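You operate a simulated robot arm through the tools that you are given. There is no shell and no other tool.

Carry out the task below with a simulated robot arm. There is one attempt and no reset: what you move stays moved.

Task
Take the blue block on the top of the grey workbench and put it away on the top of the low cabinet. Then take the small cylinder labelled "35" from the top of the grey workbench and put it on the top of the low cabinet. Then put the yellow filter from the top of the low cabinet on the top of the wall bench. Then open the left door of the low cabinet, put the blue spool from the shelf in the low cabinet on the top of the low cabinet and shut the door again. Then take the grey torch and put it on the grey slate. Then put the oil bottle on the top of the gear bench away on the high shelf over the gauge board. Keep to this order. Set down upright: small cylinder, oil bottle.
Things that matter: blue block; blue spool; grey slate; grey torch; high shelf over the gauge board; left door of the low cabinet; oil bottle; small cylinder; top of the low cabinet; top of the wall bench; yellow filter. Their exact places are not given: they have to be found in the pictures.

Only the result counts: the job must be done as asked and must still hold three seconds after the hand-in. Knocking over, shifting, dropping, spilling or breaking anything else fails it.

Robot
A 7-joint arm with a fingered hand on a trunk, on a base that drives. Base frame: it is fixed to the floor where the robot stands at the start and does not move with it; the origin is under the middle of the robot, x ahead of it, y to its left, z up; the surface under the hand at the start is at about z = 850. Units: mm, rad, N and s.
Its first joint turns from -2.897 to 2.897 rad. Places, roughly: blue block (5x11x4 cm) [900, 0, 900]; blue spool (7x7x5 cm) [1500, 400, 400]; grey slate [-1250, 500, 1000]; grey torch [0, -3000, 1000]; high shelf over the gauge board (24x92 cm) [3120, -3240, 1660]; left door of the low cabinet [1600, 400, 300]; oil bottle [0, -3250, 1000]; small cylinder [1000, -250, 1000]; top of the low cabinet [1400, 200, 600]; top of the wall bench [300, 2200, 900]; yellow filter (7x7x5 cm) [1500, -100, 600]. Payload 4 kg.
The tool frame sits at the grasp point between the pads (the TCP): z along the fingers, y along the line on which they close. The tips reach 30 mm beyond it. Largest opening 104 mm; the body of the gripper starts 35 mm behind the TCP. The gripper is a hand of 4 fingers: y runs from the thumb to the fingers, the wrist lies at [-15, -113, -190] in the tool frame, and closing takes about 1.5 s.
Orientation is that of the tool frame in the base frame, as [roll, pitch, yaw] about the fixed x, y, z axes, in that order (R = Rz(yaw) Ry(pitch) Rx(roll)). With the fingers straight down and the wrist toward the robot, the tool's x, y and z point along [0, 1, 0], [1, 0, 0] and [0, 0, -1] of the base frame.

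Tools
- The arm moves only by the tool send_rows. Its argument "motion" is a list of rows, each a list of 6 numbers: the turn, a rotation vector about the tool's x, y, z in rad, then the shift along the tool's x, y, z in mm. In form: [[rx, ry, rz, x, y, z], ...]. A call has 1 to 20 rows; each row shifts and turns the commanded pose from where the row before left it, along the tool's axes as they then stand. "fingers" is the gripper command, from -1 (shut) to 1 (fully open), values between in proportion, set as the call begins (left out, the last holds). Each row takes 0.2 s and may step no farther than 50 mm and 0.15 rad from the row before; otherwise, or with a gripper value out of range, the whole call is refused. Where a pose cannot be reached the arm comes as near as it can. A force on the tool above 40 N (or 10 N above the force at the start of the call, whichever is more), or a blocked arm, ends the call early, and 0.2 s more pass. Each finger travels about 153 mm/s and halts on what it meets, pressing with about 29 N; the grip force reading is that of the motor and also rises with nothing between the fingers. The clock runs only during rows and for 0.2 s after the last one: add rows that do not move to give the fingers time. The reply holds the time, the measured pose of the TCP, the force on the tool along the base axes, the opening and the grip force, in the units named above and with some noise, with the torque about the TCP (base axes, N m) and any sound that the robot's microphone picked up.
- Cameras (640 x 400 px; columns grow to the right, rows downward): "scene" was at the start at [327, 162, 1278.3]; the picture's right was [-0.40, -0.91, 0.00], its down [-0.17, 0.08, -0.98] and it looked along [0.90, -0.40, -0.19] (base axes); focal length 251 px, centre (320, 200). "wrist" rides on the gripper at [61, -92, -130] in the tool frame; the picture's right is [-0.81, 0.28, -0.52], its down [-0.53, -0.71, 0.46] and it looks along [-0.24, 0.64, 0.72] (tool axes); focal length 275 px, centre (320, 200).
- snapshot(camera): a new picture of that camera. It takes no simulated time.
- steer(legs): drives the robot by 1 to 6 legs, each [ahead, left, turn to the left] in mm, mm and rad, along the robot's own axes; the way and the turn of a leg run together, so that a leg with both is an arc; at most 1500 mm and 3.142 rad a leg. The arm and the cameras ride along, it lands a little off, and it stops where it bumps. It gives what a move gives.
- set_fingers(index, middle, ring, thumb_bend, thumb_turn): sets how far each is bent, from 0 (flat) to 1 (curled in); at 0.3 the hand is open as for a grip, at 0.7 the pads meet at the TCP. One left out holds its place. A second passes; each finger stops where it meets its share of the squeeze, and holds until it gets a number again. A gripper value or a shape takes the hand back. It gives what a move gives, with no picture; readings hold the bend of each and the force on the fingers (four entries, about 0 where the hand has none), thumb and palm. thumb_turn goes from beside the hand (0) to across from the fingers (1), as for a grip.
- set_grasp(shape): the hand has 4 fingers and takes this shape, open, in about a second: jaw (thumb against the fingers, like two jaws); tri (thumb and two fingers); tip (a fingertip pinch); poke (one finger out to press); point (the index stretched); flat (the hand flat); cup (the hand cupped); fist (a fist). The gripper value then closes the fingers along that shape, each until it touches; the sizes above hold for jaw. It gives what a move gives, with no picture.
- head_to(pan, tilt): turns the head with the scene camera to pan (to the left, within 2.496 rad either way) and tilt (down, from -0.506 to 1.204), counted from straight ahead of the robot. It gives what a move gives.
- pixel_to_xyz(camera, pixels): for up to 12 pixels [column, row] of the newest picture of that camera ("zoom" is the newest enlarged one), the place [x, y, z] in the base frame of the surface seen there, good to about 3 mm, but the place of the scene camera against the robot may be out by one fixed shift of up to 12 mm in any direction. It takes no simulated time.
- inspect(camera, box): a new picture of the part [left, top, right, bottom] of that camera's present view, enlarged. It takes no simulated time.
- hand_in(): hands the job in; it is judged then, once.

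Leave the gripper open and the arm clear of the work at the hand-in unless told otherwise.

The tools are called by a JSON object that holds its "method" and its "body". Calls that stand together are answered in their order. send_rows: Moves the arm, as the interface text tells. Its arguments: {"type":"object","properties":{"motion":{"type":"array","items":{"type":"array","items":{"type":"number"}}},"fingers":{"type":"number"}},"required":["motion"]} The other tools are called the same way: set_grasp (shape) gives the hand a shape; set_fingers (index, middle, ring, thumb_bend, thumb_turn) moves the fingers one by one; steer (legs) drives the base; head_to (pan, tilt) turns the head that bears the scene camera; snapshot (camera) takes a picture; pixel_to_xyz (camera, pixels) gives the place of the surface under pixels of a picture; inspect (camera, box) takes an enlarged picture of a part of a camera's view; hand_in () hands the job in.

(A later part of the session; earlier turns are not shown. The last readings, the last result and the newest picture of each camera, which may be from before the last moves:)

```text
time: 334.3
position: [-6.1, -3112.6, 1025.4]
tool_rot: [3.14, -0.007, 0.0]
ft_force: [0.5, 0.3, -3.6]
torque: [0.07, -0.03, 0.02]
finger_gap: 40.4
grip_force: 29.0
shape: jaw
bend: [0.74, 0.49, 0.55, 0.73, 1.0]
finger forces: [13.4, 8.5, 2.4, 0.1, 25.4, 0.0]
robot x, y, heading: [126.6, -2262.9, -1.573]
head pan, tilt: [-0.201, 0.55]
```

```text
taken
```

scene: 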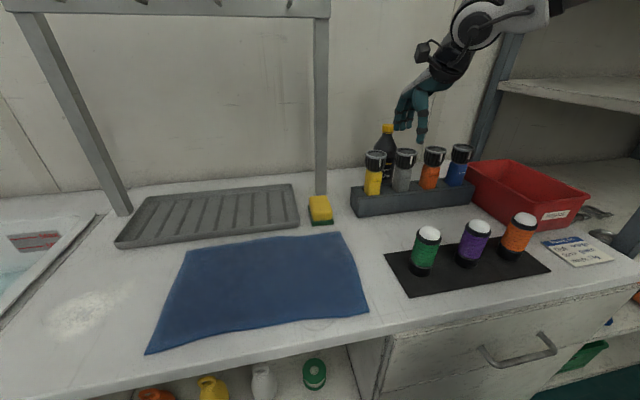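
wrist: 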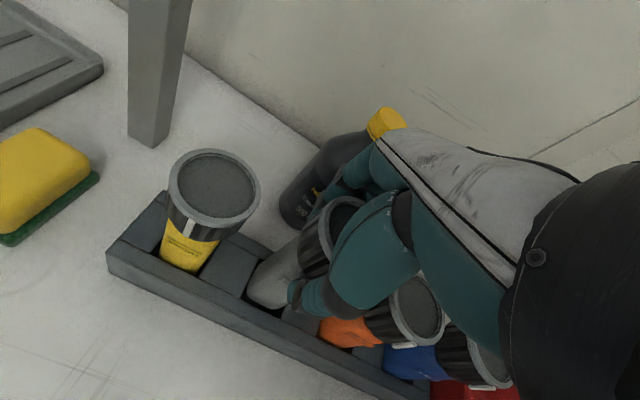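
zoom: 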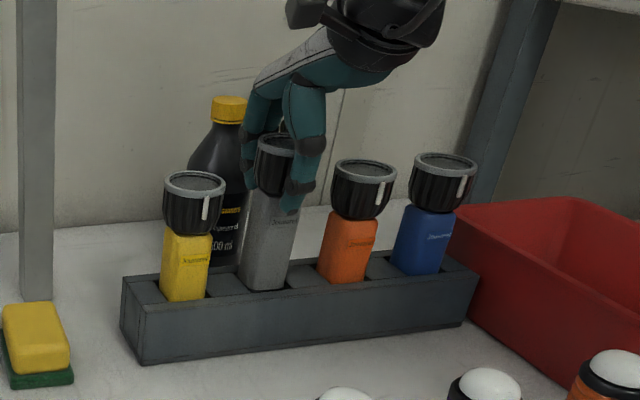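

It rises. I lift another 160 mm out of the rack.

{"method": "send_rows", "body": {"motion": [[0, 0, 0, 0, 0, -20], [0, 0, 0, 0, 0, -25], [0, 0, 0, 0, 0, -30], [0, 0, 0, 0, 0, -30], [0, 0, 0, 0, 0, -30], [0, 0, 0, 0, 0, -30]], "fingers": -1}}

{"method": "snapshot", "body": {"camera": "scene"}}

{"method": "inspect", "body": {"camera": "scene", "box": [340, 60, 500, 230]}}

```text
time: 335.7
position: [-8.5, -3113.8, 1190.9]
tool_rot: [-3.141, -0.007, -0.001]
ft_force: [-0.5, -0.1, -3.8]
torque: [0.03, 0.0, -0.01]
finger_gap: 40.1
grip_force: 29.3
shape: jaw
bend: [0.74, 0.49, 0.55, 0.73, 1.0]
finger forces: [13.0, 7.8, 2.4, 0.1, 25.2, 0.1]
robot x, y, heading: [128.0, -2261.4, -1.574]
head pan, tilt: [-0.201, 0.55]
```

```text
taken
```

scene: 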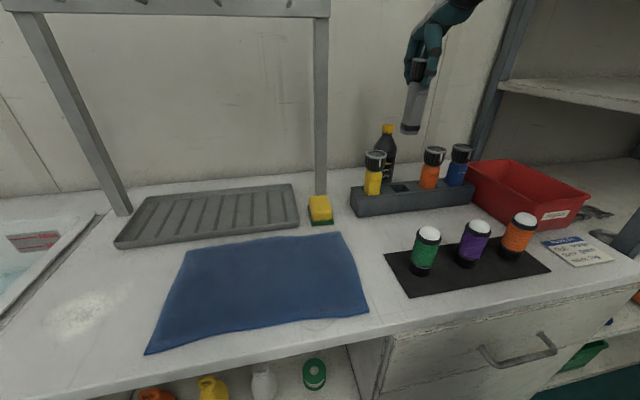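

```text
2.35 times, centred on (420, 145) of scene
```

zoom: 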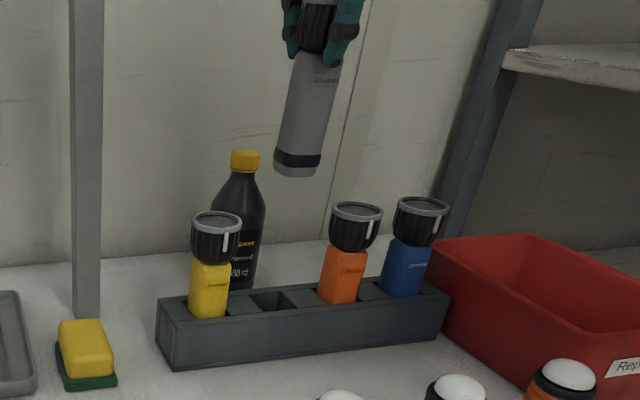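

I measure the torch's lower end relative to the TCP.

{"method": "pixel_to_xyz", "body": {"camera": "zoom", "pixels": [[297, 172], [275, 170], [318, 172], [290, 100], [340, 100], [310, 130], [310, 60], [243, 155], [240, 200], [240, 280]]}}

```text
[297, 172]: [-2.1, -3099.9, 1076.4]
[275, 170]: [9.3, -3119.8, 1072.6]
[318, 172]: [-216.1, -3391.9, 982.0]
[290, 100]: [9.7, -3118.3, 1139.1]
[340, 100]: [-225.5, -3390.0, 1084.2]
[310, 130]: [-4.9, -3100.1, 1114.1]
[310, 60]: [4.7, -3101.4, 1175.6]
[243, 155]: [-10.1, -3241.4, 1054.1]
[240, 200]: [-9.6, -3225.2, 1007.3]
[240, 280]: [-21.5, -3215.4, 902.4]
```

The torch's lower end is 128 mm below the TCP. I draw the arm back for the turn.

{"method": "send_rows", "body": {"motion": [[0, 0, 0, 0, -40, 0], [0, 0, 0, 0, -40, 0], [0, 0, 0, 0, -40, 0], [0, 0, 0, 0, -40, 0]], "fingers": -1}}

{"method": "head_to", "body": {"pan": -1.2, "tilt": 0.3}}

{"method": "snapshot", "body": {"camera": "scene"}}

{"method": "pixel_to_xyz", "body": {"camera": "scene", "pixels": [[100, 200], [150, 200], [200, 250], [250, 200], [60, 250], [30, 150], [100, 300], [150, 100], [260, 150]]}}

```text
time: 336.7
position: [-6.6, -2952.9, 1189.2]
tool_rot: [3.14, -0.007, 0.0]
ft_force: [0.4, -1.0, -3.2]
torque: [0.01, 0.0, -0.04]
finger_gap: 39.6
grip_force: 28.9
shape: jaw
bend: [0.74, 0.49, 0.55, 0.73, 1.0]
finger forces: [12.8, 7.5, 2.6, 0.0, 24.4, 0.0]
robot x, y, heading: [126.0, -2261.2, -1.573]
head pan, tilt: [-0.201, 0.55]
```

```text
time: 337.9
position: [-8.1, -2952.6, 1190.2]
tool_rot: [3.14, -0.007, 0.0]
ft_force: [0.2, -0.3, -2.9]
torque: [0.03, 0.01, -0.02]
finger_gap: 39.6
grip_force: 29.1
shape: jaw
bend: [0.74, 0.49, 0.55, 0.73, 1.0]
finger forces: [12.6, 7.1, 3.0, 0.0, 24.2, 0.1]
robot x, y, heading: [128.7, -2261.0, -1.574]
head pan, tilt: [-1.201, 0.3]
```

```text
taken
```

scene: 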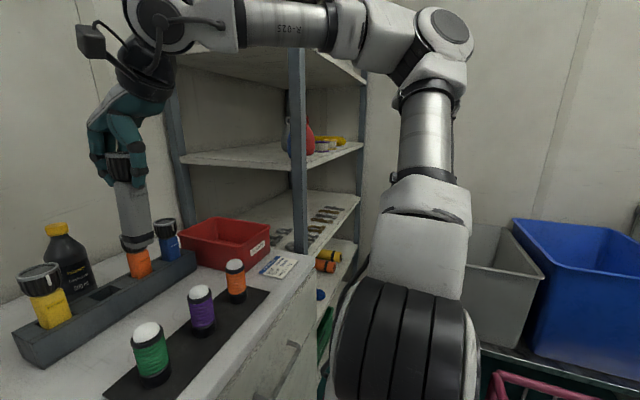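

```text
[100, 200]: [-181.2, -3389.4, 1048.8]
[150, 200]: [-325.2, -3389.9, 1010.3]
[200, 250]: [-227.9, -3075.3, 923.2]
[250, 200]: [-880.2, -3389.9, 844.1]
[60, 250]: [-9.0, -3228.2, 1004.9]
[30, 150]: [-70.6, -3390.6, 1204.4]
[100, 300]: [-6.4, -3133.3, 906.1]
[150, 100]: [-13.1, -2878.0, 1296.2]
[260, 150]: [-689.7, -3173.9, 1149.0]
```

{"method": "pixel_to_xyz", "body": {"camera": "scene", "pixels": [[298, 130], [298, 200], [355, 150], [300, 250], [355, 200], [490, 250], [540, 240], [620, 230], [530, 300]]}}

```text
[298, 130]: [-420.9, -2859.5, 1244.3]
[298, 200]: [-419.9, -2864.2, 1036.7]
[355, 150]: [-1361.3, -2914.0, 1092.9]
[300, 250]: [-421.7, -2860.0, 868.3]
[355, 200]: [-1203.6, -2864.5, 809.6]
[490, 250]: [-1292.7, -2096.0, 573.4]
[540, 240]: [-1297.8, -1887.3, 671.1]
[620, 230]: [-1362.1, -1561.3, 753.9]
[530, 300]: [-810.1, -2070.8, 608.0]
```

The shelving post is close to the sweep, so I first back up 320 mm, then turn around to the right (to face +y).

{"method": "steer", "body": {"legs": [[-320, 0, 0]]}}

{"method": "steer", "body": {"legs": [[0, 0, -1.57], [0, 0, -1.57]]}}

{"method": "head_to", "body": {"pan": 0.0, "tilt": 0.4}}

{"method": "snapshot", "body": {"camera": "scene"}}

```text
time: 340.1
position: [-5.6, -2631.4, 1190.9]
tool_rot: [3.14, -0.007, 0.002]
ft_force: [0.4, 0.6, -3.6]
torque: [0.01, 0.01, 0.03]
finger_gap: 38.6
grip_force: 29.0
shape: jaw
bend: [0.74, 0.5, 0.55, 0.74, 1.0]
finger forces: [12.7, 6.6, 3.6, 0.0, 23.9, 0.0]
robot x, y, heading: [125.5, -1938.6, -1.569]
head pan, tilt: [-1.201, 0.3]
```

```text
time: 341.9
position: [-222.4, -2535.1, 1189.4]
tool_rot: [3.141, -0.006, -0.282]
ft_force: [-0.4, 0.6, -3.5]
torque: [0.04, -0.01, -0.02]
finger_gap: 38.3
grip_force: 29.4
shape: jaw
bend: [0.74, 0.51, 0.55, 0.74, 1.0]
finger forces: [15.1, 8.7, 3.4, 0.1, 22.6, 0.1]
robot x, y, heading: [100.0, -1909.3, -1.857]
head pan, tilt: [-1.201, 0.3]
stopped in leg 1: the robot was blocked; the commanded pose is now the measured one
```

```text
time: 343.3
position: [-221.7, -2535.2, 1189.9]
tool_rot: [3.14, -0.007, -0.282]
ft_force: [-0.2, -0.7, -3.9]
torque: [-0.01, 0.0, 0.02]
finger_gap: 38.3
grip_force: 29.2
shape: jaw
bend: [0.74, 0.51, 0.55, 0.74, 1.0]
finger forces: [15.0, 8.9, 3.5, 0.0, 22.6, 0.1]
robot x, y, heading: [101.5, -1908.0, -1.859]
head pan, tilt: [0.0, 0.4]
```

```text
taken
```

scene: 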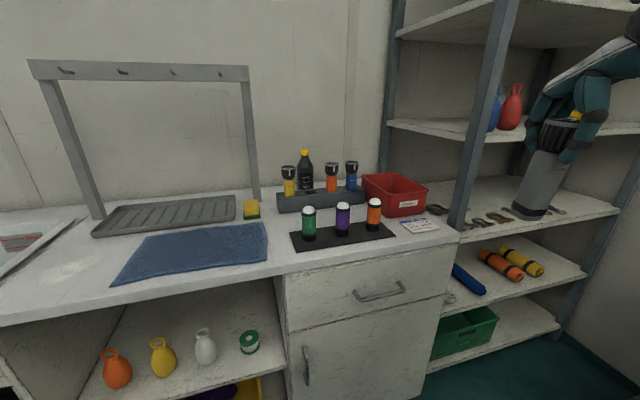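

The rear corner bumped the workbench end at about (448,−1610). I drive right (away, −x) 260 mm and look at the bench.

{"method": "steer", "body": {"legs": [[0, -260, 0]]}}

{"method": "head_to", "body": {"pan": 2.4, "tilt": 0.4}}

{"method": "snapshot", "body": {"camera": "scene"}}

```text
time: 345.1
position: [-473.3, -2461.0, 1190.4]
tool_rot: [3.139, -0.007, -0.284]
ft_force: [0.5, 0.0, -2.9]
torque: [0.02, -0.03, 0.01]
finger_gap: 38.3
grip_force: 29.3
shape: jaw
bend: [0.74, 0.51, 0.55, 0.74, 1.0]
finger forces: [15.0, 8.9, 3.7, 0.0, 22.5, 0.0]
robot x, y, heading: [-151.5, -1837.4, -1.861]
head pan, tilt: [0.0, 0.4]
```

```text
time: 347.4
position: [-473.8, -2461.0, 1191.1]
tool_rot: [3.139, -0.007, -0.283]
ft_force: [-0.1, 0.2, -1.9]
torque: [0.07, -0.02, 0.01]
finger_gap: 38.3
grip_force: 28.7
shape: jaw
bend: [0.74, 0.51, 0.55, 0.74, 1.0]
finger forces: [14.9, 9.0, 3.6, 0.0, 22.5, 0.0]
robot x, y, heading: [-151.7, -1833.2, -1.856]
head pan, tilt: [2.4, 0.4]
```

```text
taken
```

scene: 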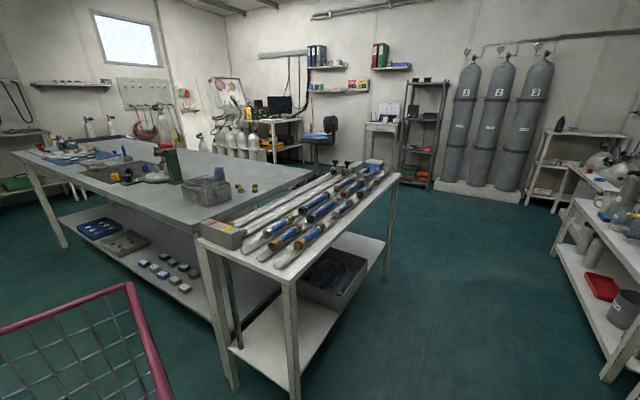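

The benches and their contents look undisturbed. I continue the right turn (2.85 rad) in place.

{"method": "steer", "body": {"legs": [[0, 0, -1.4], [0, 0, -1.45]]}}

{"method": "head_to", "body": {"pan": 0.0, "tilt": 0.4}}

{"method": "snapshot", "body": {"camera": "scene"}}

```text
time: 354.7
position: [-32.3, -1143.1, 1189.9]
tool_rot: [3.139, -0.006, -3.115]
ft_force: [-0.2, -0.9, -4.2]
torque: [-0.04, -0.01, 0.01]
finger_gap: 37.9
grip_force: 28.8
shape: jaw
bend: [0.74, 0.51, 0.55, 0.75, 1.0]
finger forces: [15.1, 8.8, 3.6, 0.0, 21.8, 0.0]
robot x, y, heading: [-148.9, -1836.4, 1.592]
head pan, tilt: [2.4, 0.4]
```

```text
time: 356.9
position: [-31.5, -1142.3, 1190.8]
tool_rot: [3.14, -0.007, -3.115]
ft_force: [-0.2, 0.4, -3.1]
torque: [-0.04, 0.01, 0.01]
finger_gap: 37.7
grip_force: 29.6
shape: jaw
bend: [0.74, 0.51, 0.55, 0.75, 1.0]
finger forces: [15.2, 8.8, 3.8, 0.0, 21.8, 0.1]
robot x, y, heading: [-148.0, -1837.4, 1.595]
head pan, tilt: [0.0, 0.4]
```

```text
taken
```

scene: 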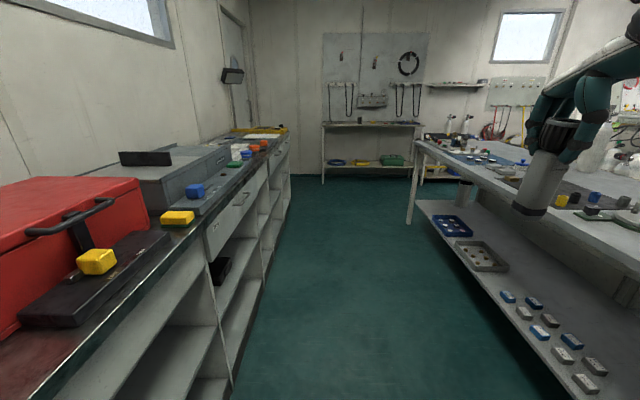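

Good. I drive ahead 2200 mm up the aisle.

{"method": "steer", "body": {"legs": [[1100, 0, -0.02], [1100, 0, 0]]}}

{"method": "head_to", "body": {"pan": 1.3, "tilt": 0.5}}

{"method": "snapshot", "body": {"camera": "scene"}}

{"method": "inspect", "body": {"camera": "scene", "box": [220, 100, 520, 300]}}

```text
time: 367.8
position: [-11.9, 1054.5, 1190.4]
tool_rot: [3.14, -0.006, 3.134]
ft_force: [0.0, 0.2, -3.4]
torque: [-0.04, -0.01, 0.0]
finger_gap: 38.0
grip_force: 28.7
shape: jaw
bend: [0.74, 0.51, 0.55, 0.75, 1.0]
finger forces: [15.2, 8.9, 4.0, 0.1, 21.8, 0.0]
robot x, y, heading: [-151.4, 368.3, 1.562]
head pan, tilt: [0.0, 0.4]
```

```text
time: 369.2
position: [-12.0, 1053.6, 1191.0]
tool_rot: [3.141, -0.007, 3.135]
ft_force: [-0.5, -0.4, -3.2]
torque: [-0.06, 0.02, 0.02]
finger_gap: 37.8
grip_force: 29.0
shape: jaw
bend: [0.74, 0.51, 0.55, 0.75, 1.0]
finger forces: [15.3, 9.0, 4.0, 0.1, 21.6, 0.1]
robot x, y, heading: [-154.0, 365.1, 1.563]
head pan, tilt: [1.3, 0.499]
```

```text
taken
```

scene: 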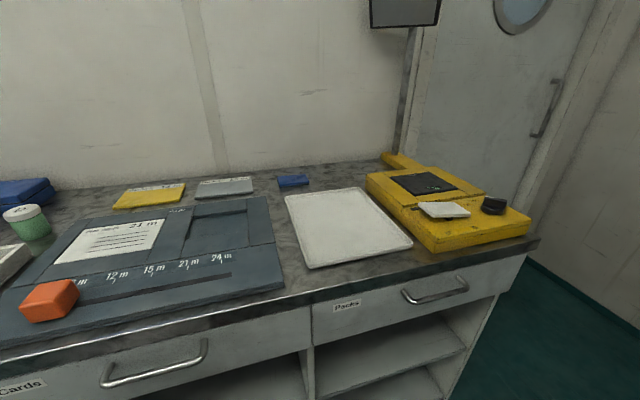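

```text
2.00 times, centred on (370, 200) of scene
```

zoom: 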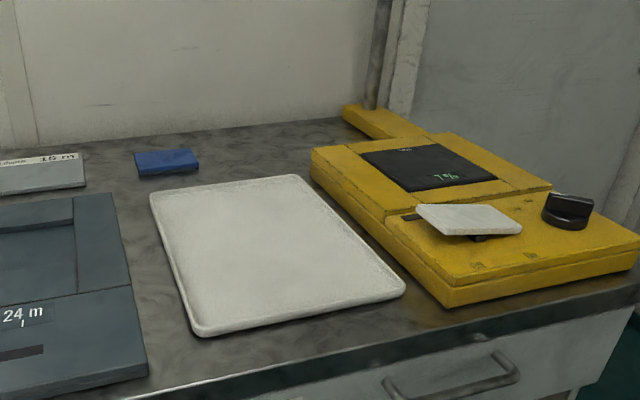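

The grey slate is at (225,187) between yellow slate and blue piece. I zoom and measure.

{"method": "inspect", "body": {"camera": "scene", "box": [90, 150, 330, 290]}}

{"method": "pixel_to_xyz", "body": {"camera": "zoom", "pixels": [[360, 95], [285, 90], [430, 80], [290, 120], [430, 110], [440, 95], [200, 100], [540, 80], [350, 72], [320, 200], [360, 115], [470, 150]]}}

```text
2.67 times, centred on (210, 220) of scene
```

zoom: 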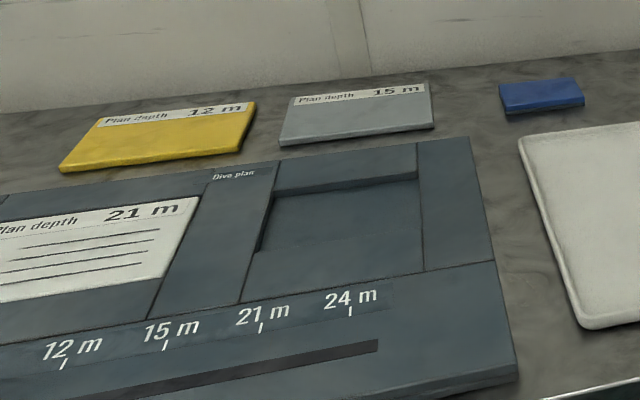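

```text
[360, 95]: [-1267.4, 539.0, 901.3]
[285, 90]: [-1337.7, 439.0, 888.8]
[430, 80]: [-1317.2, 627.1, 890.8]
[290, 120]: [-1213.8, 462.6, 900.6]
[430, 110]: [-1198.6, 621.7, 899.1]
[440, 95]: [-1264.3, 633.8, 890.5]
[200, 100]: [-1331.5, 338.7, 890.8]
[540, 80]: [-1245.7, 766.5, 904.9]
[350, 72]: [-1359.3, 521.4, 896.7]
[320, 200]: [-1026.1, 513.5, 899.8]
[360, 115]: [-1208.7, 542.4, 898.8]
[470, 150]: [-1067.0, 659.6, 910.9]
```

The grey slate ("15 m") is ≈165×120, centre ≈[−1245,542], top ≈888. I turn left to face it.

{"method": "pixel_to_xyz", "body": {"camera": "zoom", "pixels": [[283, 140], [432, 120], [425, 87], [295, 103], [360, 130], [400, 105], [310, 118]]}}

{"method": "steer", "body": {"legs": [[0, 0, 1.579]]}}

{"method": "head_to", "body": {"pan": 0.0, "tilt": 0.5}}

{"method": "snapshot", "body": {"camera": "scene"}}

{"method": "snapshot", "body": {"camera": "wrist"}}

```text
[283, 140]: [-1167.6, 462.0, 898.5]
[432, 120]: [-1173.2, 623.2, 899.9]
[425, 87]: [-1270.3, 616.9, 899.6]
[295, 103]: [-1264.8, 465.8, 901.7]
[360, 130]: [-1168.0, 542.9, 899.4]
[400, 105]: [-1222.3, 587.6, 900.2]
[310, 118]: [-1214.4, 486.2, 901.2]
```

```text
time: 373.5
position: [-841.8, 500.3, 1190.6]
tool_rot: [3.141, -0.007, -1.571]
ft_force: [0.6, 0.3, -2.9]
torque: [-0.01, -0.06, -0.01]
finger_gap: 37.5
grip_force: 29.5
shape: jaw
bend: [0.74, 0.51, 0.55, 0.75, 1.0]
finger forces: [14.9, 8.9, 4.1, 0.0, 21.2, 0.1]
robot x, y, heading: [-153.8, 365.9, 3.14]
head pan, tilt: [1.3, 0.499]
```

```text
time: 375.0
position: [-842.0, 499.6, 1190.2]
tool_rot: [3.141, -0.007, -1.57]
ft_force: [0.5, -0.4, -3.0]
torque: [0.0, -0.03, 0.01]
finger_gap: 37.4
grip_force: 29.4
shape: jaw
bend: [0.74, 0.51, 0.55, 0.75, 1.0]
finger forces: [14.9, 8.9, 4.1, 0.0, 21.2, 0.0]
robot x, y, heading: [-153.2, 363.2, 3.134]
head pan, tilt: [0.0, 0.499]
```

```text
taken
```

scene: 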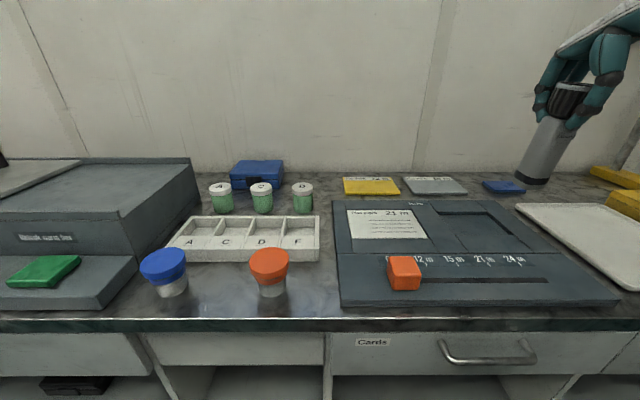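

```text
taken
```

wrist: 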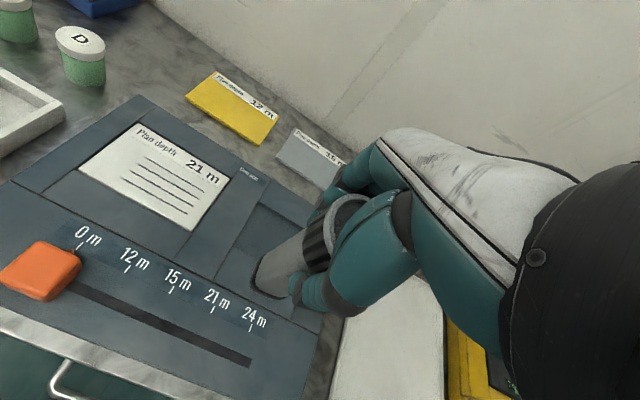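

I measure the slate with the wrist camera.

{"method": "inspect", "body": {"camera": "wrist", "box": [240, 100, 380, 200]}}

{"method": "pixel_to_xyz", "body": {"camera": "zoom", "pixels": [[160, 250], [245, 125], [300, 220], [370, 370], [430, 250], [250, 200], [100, 200], [350, 320]]}}

```text
4.00 times, centred on (310, 150) of wrist
```

zoom: 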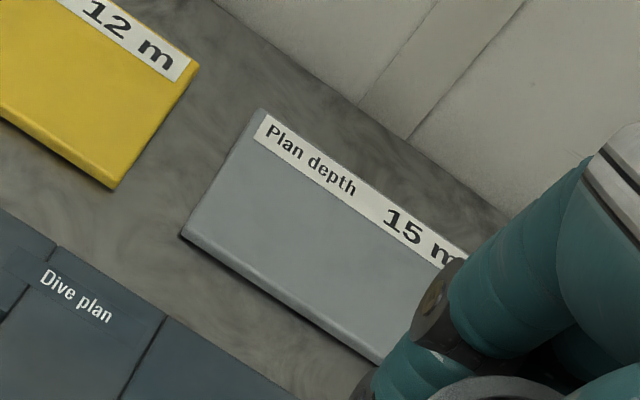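

```text
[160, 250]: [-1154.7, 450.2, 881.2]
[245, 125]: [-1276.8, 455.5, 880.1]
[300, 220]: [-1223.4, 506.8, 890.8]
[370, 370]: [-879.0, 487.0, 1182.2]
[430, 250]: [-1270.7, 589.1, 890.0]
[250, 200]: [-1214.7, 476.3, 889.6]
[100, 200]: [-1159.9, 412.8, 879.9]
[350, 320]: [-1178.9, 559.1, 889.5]
```

Slate top z = 890, centre ≈[−1218,540]. I drive 125 ahead and 55 right, then extend over the slate.

{"method": "steer", "body": {"legs": [[0, -55, 0], [125, 0, 0]]}}

{"method": "head_to", "body": {"pan": -0.3, "tilt": 0.45}}

{"method": "snapshot", "body": {"camera": "scene"}}

```text
time: 376.8
position: [-965.8, 556.7, 1190.3]
tool_rot: [-3.141, -0.008, -1.572]
ft_force: [-0.9, 0.8, -3.3]
torque: [-0.01, 0.0, 0.01]
finger_gap: 37.5
grip_force: 28.7
shape: jaw
bend: [0.74, 0.51, 0.55, 0.75, 1.0]
finger forces: [14.9, 8.8, 4.3, 0.0, 21.1, 0.0]
robot x, y, heading: [-277.7, 420.2, 3.14]
head pan, tilt: [0.0, 0.499]
```

```text
time: 377.6
position: [-966.3, 556.6, 1190.9]
tool_rot: [3.14, -0.008, -1.571]
ft_force: [-1.0, -0.6, -4.2]
torque: [-0.05, -0.04, 0.01]
finger_gap: 37.3
grip_force: 28.4
shape: jaw
bend: [0.74, 0.51, 0.55, 0.75, 1.0]
finger forces: [14.8, 9.0, 4.5, 0.0, 21.0, 0.1]
robot x, y, heading: [-272.5, 418.1, 3.139]
head pan, tilt: [-0.3, 0.45]
```

```text
taken
```

scene: 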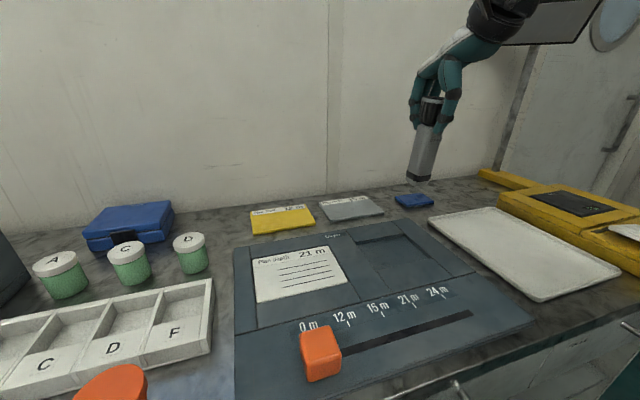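

Now I extend over the slate at z 1190.

{"method": "send_rows", "body": {"motion": [[0, 0, 0, 2.8, 41.5, 0], [0, 0, 0, 2.8, 41.5, 0], [0, 0, 0, 2.8, 41.5, 0], [0, 0, 0, 2.8, 41.5, 0], [0, 0, 0, 2.8, 41.5, 0], [0, 0, 0, 2.8, 41.5, 0]], "fingers": -1}}

{"method": "snapshot", "body": {"camera": "scene"}}

{"method": "inspect", "body": {"camera": "scene", "box": [290, 90, 450, 240]}}

{"method": "snapshot", "body": {"camera": "wrist"}}

```text
time: 379.0
position: [-1216.2, 539.7, 1190.5]
tool_rot: [-3.14, -0.007, -1.573]
ft_force: [0.1, -0.7, -2.5]
torque: [0.01, -0.06, 0.0]
finger_gap: 37.4
grip_force: 28.8
shape: jaw
bend: [0.74, 0.5, 0.55, 0.76, 1.0]
finger forces: [13.8, 9.0, 5.5, 0.0, 20.3, 0.0]
robot x, y, heading: [-275.4, 416.9, 3.14]
head pan, tilt: [-0.3, 0.45]
```

```text
taken
```

scene: 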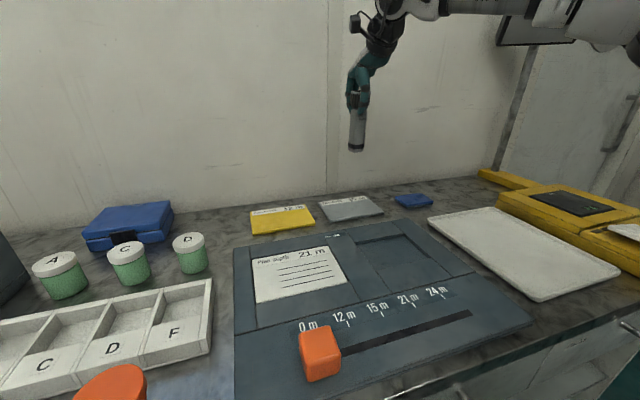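

```text
2.67 times, centred on (370, 165) of scene
```

zoom: 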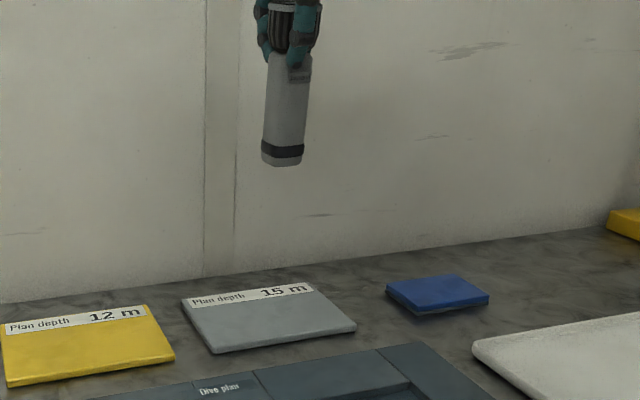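

```text
taken
```

wrist: 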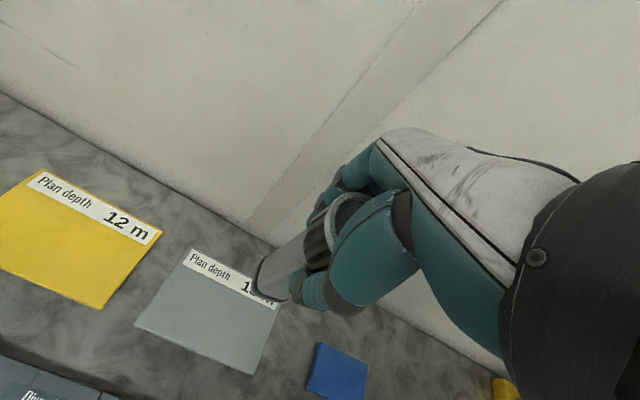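

I check the torch's tilt in depth and its bottom position.

{"method": "pixel_to_xyz", "body": {"camera": "zoom", "pixels": [[290, 75], [288, 95], [286, 115], [284, 135], [282, 160], [283, 165], [268, 135], [305, 120], [270, 300], [215, 345], [350, 325], [300, 285]]}}

{"method": "pixel_to_xyz", "body": {"camera": "wrist", "pixels": [[190, 255], [140, 325], [245, 370], [275, 315], [200, 310], [285, 265], [270, 285], [310, 240]]}}

```text
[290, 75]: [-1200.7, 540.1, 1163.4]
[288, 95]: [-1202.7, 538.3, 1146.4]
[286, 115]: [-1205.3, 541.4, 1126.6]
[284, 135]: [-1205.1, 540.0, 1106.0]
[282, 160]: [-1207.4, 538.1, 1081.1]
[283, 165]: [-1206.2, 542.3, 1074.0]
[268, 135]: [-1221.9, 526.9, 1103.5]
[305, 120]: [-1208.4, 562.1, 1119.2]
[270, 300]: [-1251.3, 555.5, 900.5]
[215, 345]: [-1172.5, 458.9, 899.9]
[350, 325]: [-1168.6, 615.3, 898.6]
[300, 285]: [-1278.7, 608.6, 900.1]
```

```text
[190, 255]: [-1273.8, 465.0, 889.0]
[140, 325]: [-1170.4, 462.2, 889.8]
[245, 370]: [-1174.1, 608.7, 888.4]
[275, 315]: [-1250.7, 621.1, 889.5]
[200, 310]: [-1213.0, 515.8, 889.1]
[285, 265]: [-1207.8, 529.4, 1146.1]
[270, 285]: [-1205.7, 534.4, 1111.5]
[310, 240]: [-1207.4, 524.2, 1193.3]
```

The torch leans slightly (bottom away from me by ≈0.07 rad). I correct with a small rotation about tool x and recheck.

{"method": "send_rows", "body": {"motion": [[0.035, 0, 0, 0, 0, 0], [0.035, 0, 0, 0, 0, 0], [0, 0, 0, 0, 0, 0]], "fingers": -1}}

{"method": "inspect", "body": {"camera": "scene", "box": [290, 90, 450, 240]}}

{"method": "pixel_to_xyz", "body": {"camera": "zoom", "pixels": [[290, 75], [288, 85], [288, 95], [287, 105], [286, 115], [285, 125], [284, 135], [283, 145], [282, 155], [283, 165]]}}

```text
time: 379.8
position: [-1215.3, 540.5, 1190.4]
tool_rot: [-3.071, -0.007, -1.573]
ft_force: [1.1, -1.6, -3.1]
torque: [-0.02, -0.03, 0.04]
finger_gap: 37.2
grip_force: 29.1
shape: jaw
bend: [0.74, 0.5, 0.55, 0.76, 1.0]
finger forces: [13.6, 9.4, 5.8, 0.1, 20.2, 0.1]
robot x, y, heading: [-278.0, 419.0, 3.141]
head pan, tilt: [-0.3, 0.45]
```

```text
2.67 times, centred on (370, 165) of scene
```

zoom: 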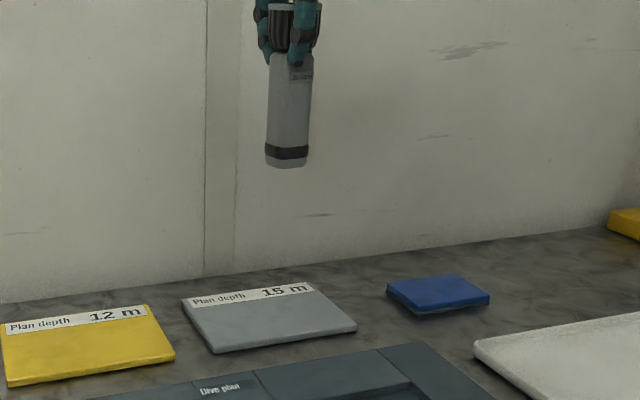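

```text
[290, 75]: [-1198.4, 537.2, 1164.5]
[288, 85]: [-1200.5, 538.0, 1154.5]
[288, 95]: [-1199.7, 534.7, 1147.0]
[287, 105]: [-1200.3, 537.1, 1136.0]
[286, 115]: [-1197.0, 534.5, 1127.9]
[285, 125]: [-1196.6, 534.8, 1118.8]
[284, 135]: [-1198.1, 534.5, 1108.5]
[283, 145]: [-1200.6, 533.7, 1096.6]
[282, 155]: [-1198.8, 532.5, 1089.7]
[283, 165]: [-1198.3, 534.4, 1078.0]
```

Now vertical. I lower straight down to about 6 mm above the slate.

{"method": "send_rows", "body": {"motion": [[0, 0, 0, 0, 2.8, 40], [0, 0, 0, 0, 2.8, 40], [0, 0, 0, 0, 2.8, 40], [0, 0, 0, 0, 2.1, 30], [0, 0, 0, 0, 1, 14]], "fingers": -1}}

{"method": "snapshot", "body": {"camera": "wrist"}}

{"method": "inspect", "body": {"camera": "scene", "box": [290, 110, 430, 240]}}

```text
time: 381.0
position: [-1214.7, 539.3, 1026.3]
tool_rot: [-3.072, -0.007, -1.573]
ft_force: [-0.5, 0.6, -3.8]
torque: [-0.03, -0.03, 0.01]
finger_gap: 37.2
grip_force: 29.4
shape: jaw
bend: [0.74, 0.5, 0.55, 0.76, 1.0]
finger forces: [13.3, 9.5, 6.0, 0.0, 20.2, 0.1]
robot x, y, heading: [-276.7, 423.0, 3.14]
head pan, tilt: [-0.3, 0.45]
```

```text
taken
```

wrist: 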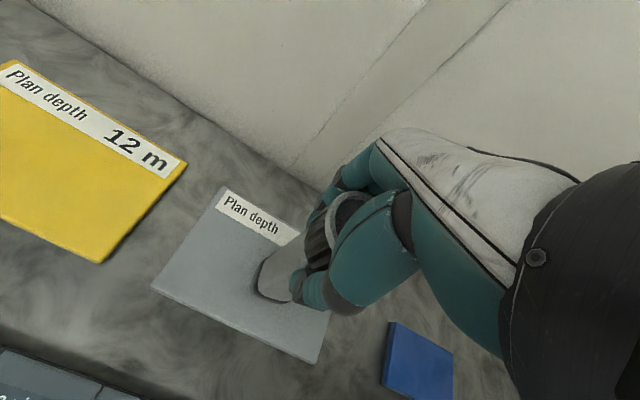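

```text
3.08 times, centred on (360, 175) of scene
```

zoom: 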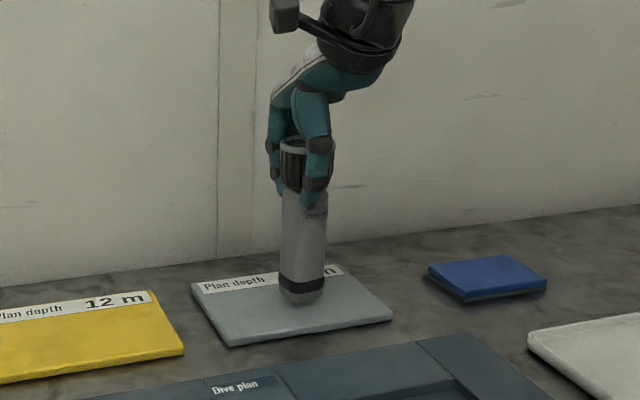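

The torch hovers over the slate's middle. I lower in 1–2 mm steps.

{"method": "send_rows", "body": {"motion": [[0, 0, 0, 0, 0.14, 2], [0, 0, 0, 0, 0.14, 2], [0, 0, 0, 0, 0.07, 1], [0, 0, 0, 0, 0, 0]], "fingers": -1}}

{"method": "send_rows", "body": {"motion": [[0, 0, 0, 0, 0.07, 1], [0, 0, 0, 0, 0.07, 1], [0, 0, 0, 0, 0, 0]], "fingers": -1}}

```text
time: 382.0
position: [-1215.4, 537.4, 1021.6]
tool_rot: [-3.071, -0.006, -1.572]
ft_force: [0.3, -1.1, -3.7]
torque: [0.01, -0.01, -0.01]
finger_gap: 37.2
grip_force: 29.3
shape: jaw
bend: [0.74, 0.5, 0.55, 0.76, 1.0]
finger forces: [13.4, 9.6, 6.1, 0.0, 20.0, 0.1]
robot x, y, heading: [-276.0, 423.2, 3.142]
head pan, tilt: [-0.3, 0.45]
```

```text
time: 382.8
position: [-1215.3, 539.5, 1018.2]
tool_rot: [-3.07, -0.006, -1.572]
ft_force: [0.5, -0.1, -3.1]
torque: [-0.03, -0.04, 0.0]
finger_gap: 37.3
grip_force: 28.6
shape: jaw
bend: [0.74, 0.5, 0.55, 0.76, 1.0]
finger forces: [13.2, 9.6, 6.3, 0.0, 19.9, 0.0]
robot x, y, heading: [-274.0, 419.6, 3.135]
head pan, tilt: [-0.3, 0.45]
```

{"method": "send_rows", "body": {"motion": [[0, 0, 0, 0, 0.07, 1], [0, 0, 0, 0, 0.03, 0.5], [0, 0, 0, 0, 0, 0]], "fingers": -1}}

```text
time: 383.6
position: [-1215.5, 538.0, 1018.0]
tool_rot: [-3.073, -0.008, -1.571]
ft_force: [0.3, 0.3, -2.5]
torque: [-0.04, -0.01, 0.0]
finger_gap: 37.0
grip_force: 28.9
shape: jaw
bend: [0.74, 0.5, 0.55, 0.76, 1.0]
finger forces: [13.1, 9.6, 6.2, 0.0, 20.0, 0.1]
robot x, y, heading: [-277.7, 420.9, 3.14]
head pan, tilt: [-0.3, 0.45]
```

{"method": "send_rows", "body": {"motion": [[0, 0, 0, 0, 0.07, 1], [0, 0, 0, 0, 0.03, 0.5], [0, 0, 0, 0, 0, 0]], "fingers": -1}}

{"method": "inspect", "body": {"camera": "scene", "box": [310, 130, 420, 230]}}

```text
time: 384.4
position: [-1215.4, 537.7, 1017.2]
tool_rot: [-3.074, -0.007, -1.571]
ft_force: [0.6, -0.1, 6.7]
torque: [0.01, 0.18, 0.01]
finger_gap: 37.4
grip_force: 28.7
shape: jaw
bend: [0.75, 0.5, 0.55, 0.76, 1.0]
finger forces: [13.0, 9.8, 5.6, 0.1, 19.7, 0.0]
robot x, y, heading: [-273.3, 420.1, 3.135]
head pan, tilt: [-0.3, 0.45]
```

```text
4.00 times, centred on (365, 180) of scene
```

zoom: 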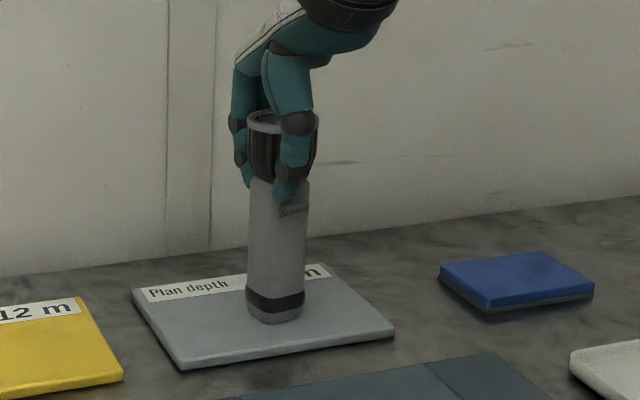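

Contact on the far edge first (torque 0.18). I rotate back 0.03 rad and test contact again.

{"method": "send_rows", "body": {"motion": [[0, 0, 0, 0, 0, -1.5], [-0.03, 0, 0, 0, 0, 0], [0, 0, 0, 0, 0, 0]], "fingers": -1}}

{"method": "send_rows", "body": {"motion": [[0, 0, 0, 0, 0, 1], [0, 0, 0, 0, 0, 0.5], [0, 0, 0, 0, 0, 0]], "fingers": -1}}

```text
time: 385.2
position: [-1215.4, 538.1, 1017.8]
tool_rot: [-3.101, -0.007, -1.573]
ft_force: [0.4, 0.3, -3.1]
torque: [-0.01, 0.0, -0.01]
finger_gap: 37.4
grip_force: 29.4
shape: jaw
bend: [0.74, 0.5, 0.55, 0.76, 1.0]
finger forces: [13.5, 9.5, 6.8, 0.0, 19.5, 0.0]
robot x, y, heading: [-278.6, 420.6, 3.138]
head pan, tilt: [-0.3, 0.45]
```

```text
time: 386.0
position: [-1214.6, 538.3, 1017.0]
tool_rot: [-3.102, -0.007, -1.572]
ft_force: [-0.8, 0.4, 2.9]
torque: [0.01, 0.12, -0.03]
finger_gap: 37.1
grip_force: 29.0
shape: jaw
bend: [0.75, 0.5, 0.55, 0.77, 1.0]
finger forces: [12.8, 9.6, 6.3, 0.1, 19.2, 0.0]
robot x, y, heading: [-272.6, 419.1, 3.141]
head pan, tilt: [-0.3, 0.45]
```

Still the far edge; I rotate back another 0.03.

{"method": "send_rows", "body": {"motion": [[0, 0, 0, 0, 0, -1.5], [-0.03, 0, 0, 0, 0, 0], [0, 0, 0, 0, 0, 0]], "fingers": -1}}

{"method": "send_rows", "body": {"motion": [[0, 0, 0, 0, 0, 1], [0, 0, 0, 0, 0, 0.5], [0, 0, 0, 0, 0, 0]], "fingers": -1}}

{"method": "inspect", "body": {"camera": "scene", "box": [310, 130, 420, 230]}}

{"method": "pixel_to_xyz", "body": {"camera": "zoom", "pixels": [[277, 215], [277, 230], [276, 245], [276, 260], [275, 275], [275, 290], [274, 305], [274, 318]]}}

```text
time: 386.8
position: [-1215.1, 537.3, 1018.3]
tool_rot: [-3.132, -0.008, -1.571]
ft_force: [-0.1, 0.6, -2.9]
torque: [-0.02, -0.04, -0.01]
finger_gap: 36.9
grip_force: 29.2
shape: jaw
bend: [0.74, 0.5, 0.55, 0.77, 1.0]
finger forces: [13.6, 9.3, 7.0, 0.0, 19.4, 0.0]
robot x, y, heading: [-274.7, 422.8, 3.141]
head pan, tilt: [-0.3, 0.45]
```

```text
time: 387.6
position: [-1214.8, 537.8, 1016.3]
tool_rot: [-3.132, -0.007, -1.571]
ft_force: [0.2, 1.1, -1.9]
torque: [-0.02, -0.02, -0.02]
finger_gap: 36.8
grip_force: 29.1
shape: jaw
bend: [0.74, 0.5, 0.55, 0.77, 1.0]
finger forces: [13.4, 9.3, 6.9, 0.0, 19.2, 0.0]
robot x, y, heading: [-277.5, 419.4, 3.139]
head pan, tilt: [-0.3, 0.45]
```

```text
4.00 times, centred on (365, 180) of scene
```

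zoom: 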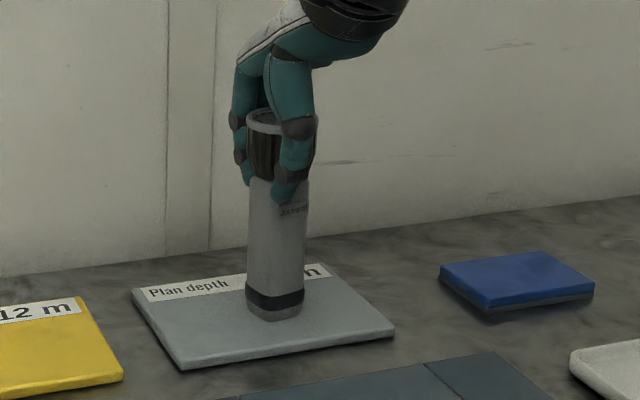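

```text
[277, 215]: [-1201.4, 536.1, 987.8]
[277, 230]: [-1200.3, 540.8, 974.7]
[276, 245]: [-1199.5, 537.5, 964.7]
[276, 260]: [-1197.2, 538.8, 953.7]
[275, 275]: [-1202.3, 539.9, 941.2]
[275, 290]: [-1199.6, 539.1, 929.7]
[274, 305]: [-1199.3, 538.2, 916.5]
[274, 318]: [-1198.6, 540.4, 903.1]
```

The front face is vertical here. I press 1 mm more to see the contact torque.

{"method": "send_rows", "body": {"motion": [[0, 0, 0, 0, 0, 0.7], [0, 0, 0, 0, 0, 0.5], [0, 0, 0, 0, 0, 0]], "fingers": -1}}

```text
time: 388.4
position: [-1216.0, 538.2, 1015.1]
tool_rot: [-3.134, -0.007, -1.57]
ft_force: [0.1, 0.3, 5.3]
torque: [-0.03, 0.19, -0.05]
finger_gap: 36.9
grip_force: 28.7
shape: jaw
bend: [0.75, 0.5, 0.55, 0.77, 1.0]
finger forces: [12.6, 8.9, 4.9, 0.0, 19.4, 0.1]
robot x, y, heading: [-274.0, 416.5, 3.142]
head pan, tilt: [-0.3, 0.45]
```

Far edge still leads slightly. One more correction of −0.04, then recheck.

{"method": "send_rows", "body": {"motion": [[0, 0, 0, 0, 0, -2], [-0.04, 0, 0, 0, 0, 0], [0, 0, 0, 0, 0, 0]], "fingers": -1}}

{"method": "send_rows", "body": {"motion": [[0, 0, 0, 0, 0, 1], [0, 0, 0, 0, 0, 0.7], [0, 0, 0, 0, 0, 0.5], [0, 0, 0, 0, 0, 0]], "fingers": -1}}

{"method": "inspect", "body": {"camera": "scene", "box": [310, 130, 420, 230]}}

{"method": "pixel_to_xyz", "body": {"camera": "zoom", "pixels": [[277, 215], [277, 230], [276, 245], [276, 260], [275, 275], [275, 290], [274, 305], [274, 318]]}}

```text
time: 389.2
position: [-1215.8, 537.6, 1016.2]
tool_rot: [3.112, -0.007, -1.571]
ft_force: [0.4, -0.5, -3.0]
torque: [-0.01, -0.05, 0.01]
finger_gap: 36.4
grip_force: 28.8
shape: jaw
bend: [0.75, 0.5, 0.55, 0.77, 1.0]
finger forces: [13.6, 7.9, 4.6, 0.0, 19.9, 0.0]
robot x, y, heading: [-274.5, 418.8, 3.136]
head pan, tilt: [-0.3, 0.45]
```

```text
time: 390.2
position: [-1215.4, 538.4, 1016.5]
tool_rot: [3.109, -0.008, -1.573]
ft_force: [-1.8, 0.4, 3.7]
torque: [-0.01, 0.04, 0.03]
finger_gap: 36.2
grip_force: 28.7
shape: jaw
bend: [0.75, 0.5, 0.55, 0.77, 1.0]
finger forces: [13.7, 8.0, 3.9, 0.0, 19.7, 0.1]
robot x, y, heading: [-277.1, 420.1, 3.139]
head pan, tilt: [-0.3, 0.45]
```

```text
4.00 times, centred on (365, 180) of scene
```

zoom: 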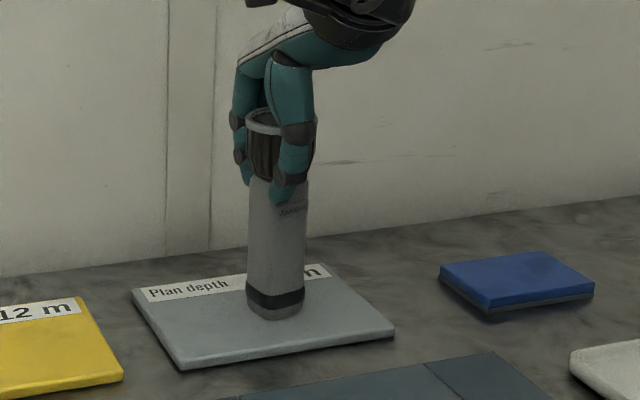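

```text
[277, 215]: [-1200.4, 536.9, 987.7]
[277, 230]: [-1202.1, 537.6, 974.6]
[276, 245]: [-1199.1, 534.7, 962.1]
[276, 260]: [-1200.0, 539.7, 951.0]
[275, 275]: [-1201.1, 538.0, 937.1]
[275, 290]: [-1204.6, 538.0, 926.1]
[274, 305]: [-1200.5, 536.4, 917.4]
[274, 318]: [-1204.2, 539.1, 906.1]
```

Contact is now central. I release gently in stages.

{"method": "send_rows", "body": {"motion": [[0, 0, 0, 0, 0, 0], [0, 0, 0, 0, 0, 0], [0, 0, 0, 0, 0, 0]], "fingers": -0.2}}

{"method": "send_rows", "body": {"motion": [[0, 0, 0, 0, 0, 0], [0, 0, 0, 0, 0, 0], [0, 0, 0, 0, 0, 0]], "fingers": 0.1}}

{"method": "inspect", "body": {"camera": "scene", "box": [310, 130, 420, 230]}}

```text
time: 391.0
position: [-1215.2, 538.7, 1014.0]
tool_rot: [3.111, -0.006, -1.573]
ft_force: [-0.6, 0.2, 0.3]
torque: [-0.01, 0.01, 0.0]
finger_gap: 41.5
grip_force: 0.1
shape: jaw
bend: [0.74, 0.48, 0.46, 0.73, 1.0]
finger forces: [0.0, 1.0, 0.7, 0.0, 0.1, 0.1]
robot x, y, heading: [-280.2, 420.1, 3.139]
head pan, tilt: [-0.3, 0.45]
```

```text
time: 391.8
position: [-1215.2, 538.4, 1013.2]
tool_rot: [3.111, -0.006, -1.573]
ft_force: [-0.4, 0.4, 0.5]
torque: [0.0, 0.01, -0.02]
finger_gap: 56.8
grip_force: 0.0
shape: jaw
bend: [0.74, 0.43, 0.39, 0.67, 1.0]
finger forces: [0.0, 0.0, 0.0, 0.0, 0.0, 0.0]
robot x, y, heading: [-275.9, 420.9, 3.138]
head pan, tilt: [-0.3, 0.45]
```

```text
4.00 times, centred on (365, 180) of scene
```

zoom: 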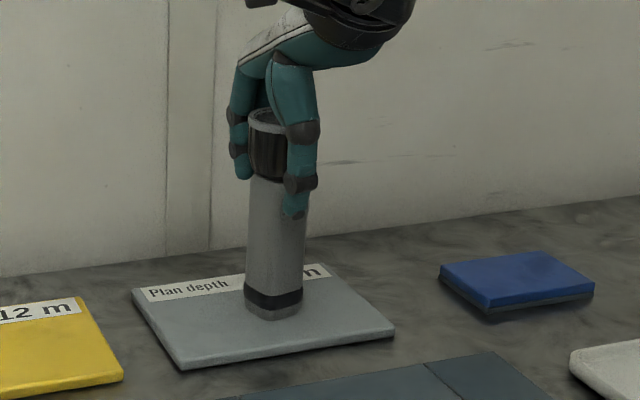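

The torch stands free. I open further so that all fingers straighten, then lift vertically.

{"method": "send_rows", "body": {"motion": [[0, 0, 0, 0, 0, 0], [0, 0, 0, 0, 0, 0], [0, 0, 0, 0, 0, 0], [0, 0, 0, 0, 0, 0], [0, 0, 0, 0, 0, 0]], "fingers": 1}}

{"method": "inspect", "body": {"camera": "scene", "box": [310, 130, 420, 230]}}

{"method": "snapshot", "body": {"camera": "wrist"}}

```text
time: 393.0
position: [-1215.1, 538.2, 1014.5]
tool_rot: [3.111, -0.006, -1.57]
ft_force: [0.0, 0.4, -0.2]
torque: [0.0, -0.03, -0.01]
finger_gap: 103.5
grip_force: 0.0
shape: jaw
bend: [0.3, 0.3, 0.3, 0.3, 0.98]
finger forces: [0.0, 0.0, 0.1, 0.1, 0.0, 0.1]
robot x, y, heading: [-274.9, 419.1, 3.135]
head pan, tilt: [-0.3, 0.45]
```

```text
4.00 times, centred on (365, 180) of scene
```

zoom: 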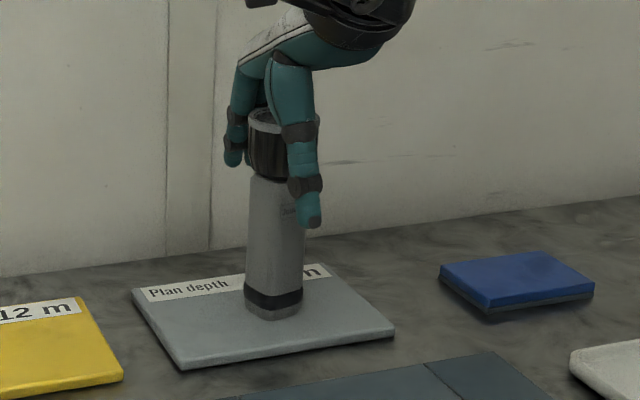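

```text
taken
```

wrist: 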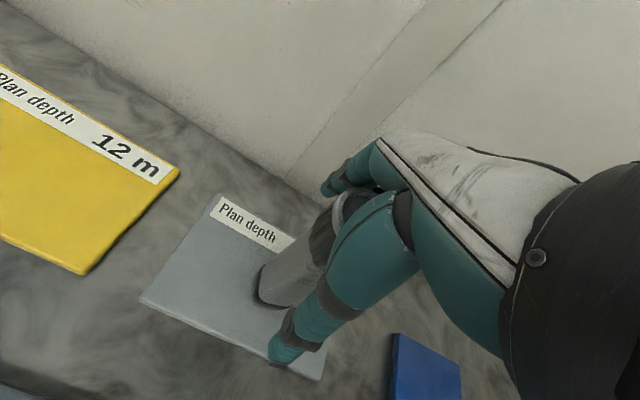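

Clear all around. I lift straight up 170 mm.

{"method": "send_rows", "body": {"motion": [[0, 0, 0, 0, 0, -15], [0, 0, 0, 0, 0, -25], [0, 0, 0, 0, 0, -30], [0, 0, 0, 0, 0, -30], [0, 0, 0, 0, 0, -35], [0.03, 0, 0, 0, 0, -35]], "fingers": 1}}

{"method": "send_rows", "body": {"motion": [[0, 0, 0, 0, -40, 0], [0, 0, 0, 0, -40, 0], [0, 0, 0, 0, -40, 0], [0, 0, 0, 0, -40, 0], [0, 0, 0, 0, -40, 0], [0, 0, 0, 0, -40, 0]], "fingers": 1}}

{"method": "snapshot", "body": {"camera": "scene"}}

```text
time: 394.4
position: [-1210.3, 539.9, 1185.9]
tool_rot: [-3.141, -0.007, -1.569]
ft_force: [0.8, -0.2, -0.9]
torque: [-0.03, 0.01, -0.02]
finger_gap: 104.0
grip_force: 0.0
shape: jaw
bend: [0.3, 0.3, 0.3, 0.3, 0.98]
finger forces: [0.0, 0.0, 0.1, 0.0, 0.0, 0.0]
robot x, y, heading: [-273.9, 416.1, 3.131]
head pan, tilt: [-0.3, 0.45]
```

```text
time: 395.8
position: [-971.6, 538.4, 1183.1]
tool_rot: [-3.141, -0.008, -1.57]
ft_force: [-0.1, -0.3, 1.2]
torque: [-0.02, -0.02, 0.02]
finger_gap: 103.9
grip_force: 0.0
shape: jaw
bend: [0.3, 0.3, 0.3, 0.3, 0.98]
finger forces: [0.1, 0.0, 0.1, 0.1, 0.0, 0.0]
robot x, y, heading: [-277.6, 420.4, 3.137]
head pan, tilt: [-0.3, 0.45]
```

```text
taken
```

scene: 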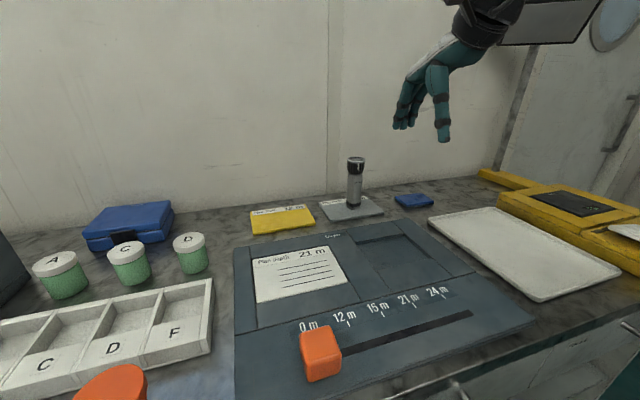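

The torch stands on the grey slate. Last job: the oil bottle. I back off 130, turn left to face −y and return to the gear bench.

{"method": "steer", "body": {"legs": [[-130, 0, 0], [0, 0, 1.575]]}}

{"method": "head_to", "body": {"pan": 0, "tilt": 0.4}}

{"method": "snapshot", "body": {"camera": "scene"}}

```text
time: 400.9
position: [-249.9, -278.5, 1182.7]
tool_rot: [-3.14, -0.007, 0.021]
ft_force: [0.0, -0.5, -0.1]
torque: [-0.01, 0.01, -0.04]
finger_gap: 103.7
grip_force: 0.0
shape: jaw
bend: [0.3, 0.3, 0.3, 0.3, 0.98]
finger forces: [0.0, 0.0, 0.0, 0.0, 0.1, 0.1]
robot x, y, heading: [-145.0, 419.0, -1.557]
head pan, tilt: [-0.3, 0.45]
```

```text
time: 401.7
position: [-250.8, -277.8, 1182.8]
tool_rot: [-3.14, -0.007, 0.02]
ft_force: [-0.1, 0.0, -0.1]
torque: [-0.01, 0.01, -0.02]
finger_gap: 103.9
grip_force: 0.2
shape: jaw
bend: [0.3, 0.3, 0.3, 0.3, 0.98]
finger forces: [0.0, 0.0, 0.0, 0.1, 0.0, 0.0]
robot x, y, heading: [-140.0, 418.7, -1.552]
head pan, tilt: [0.0, 0.4]
```

```text
taken
```

scene: 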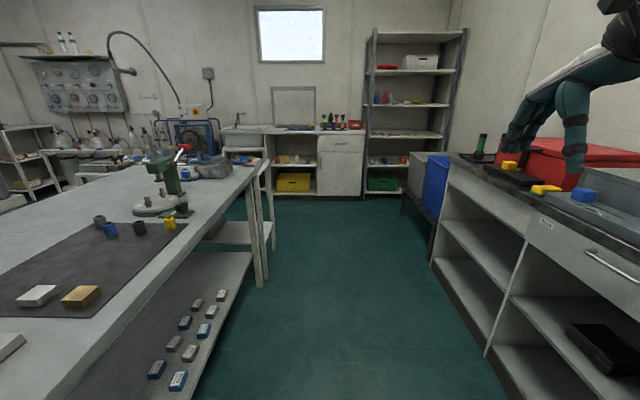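

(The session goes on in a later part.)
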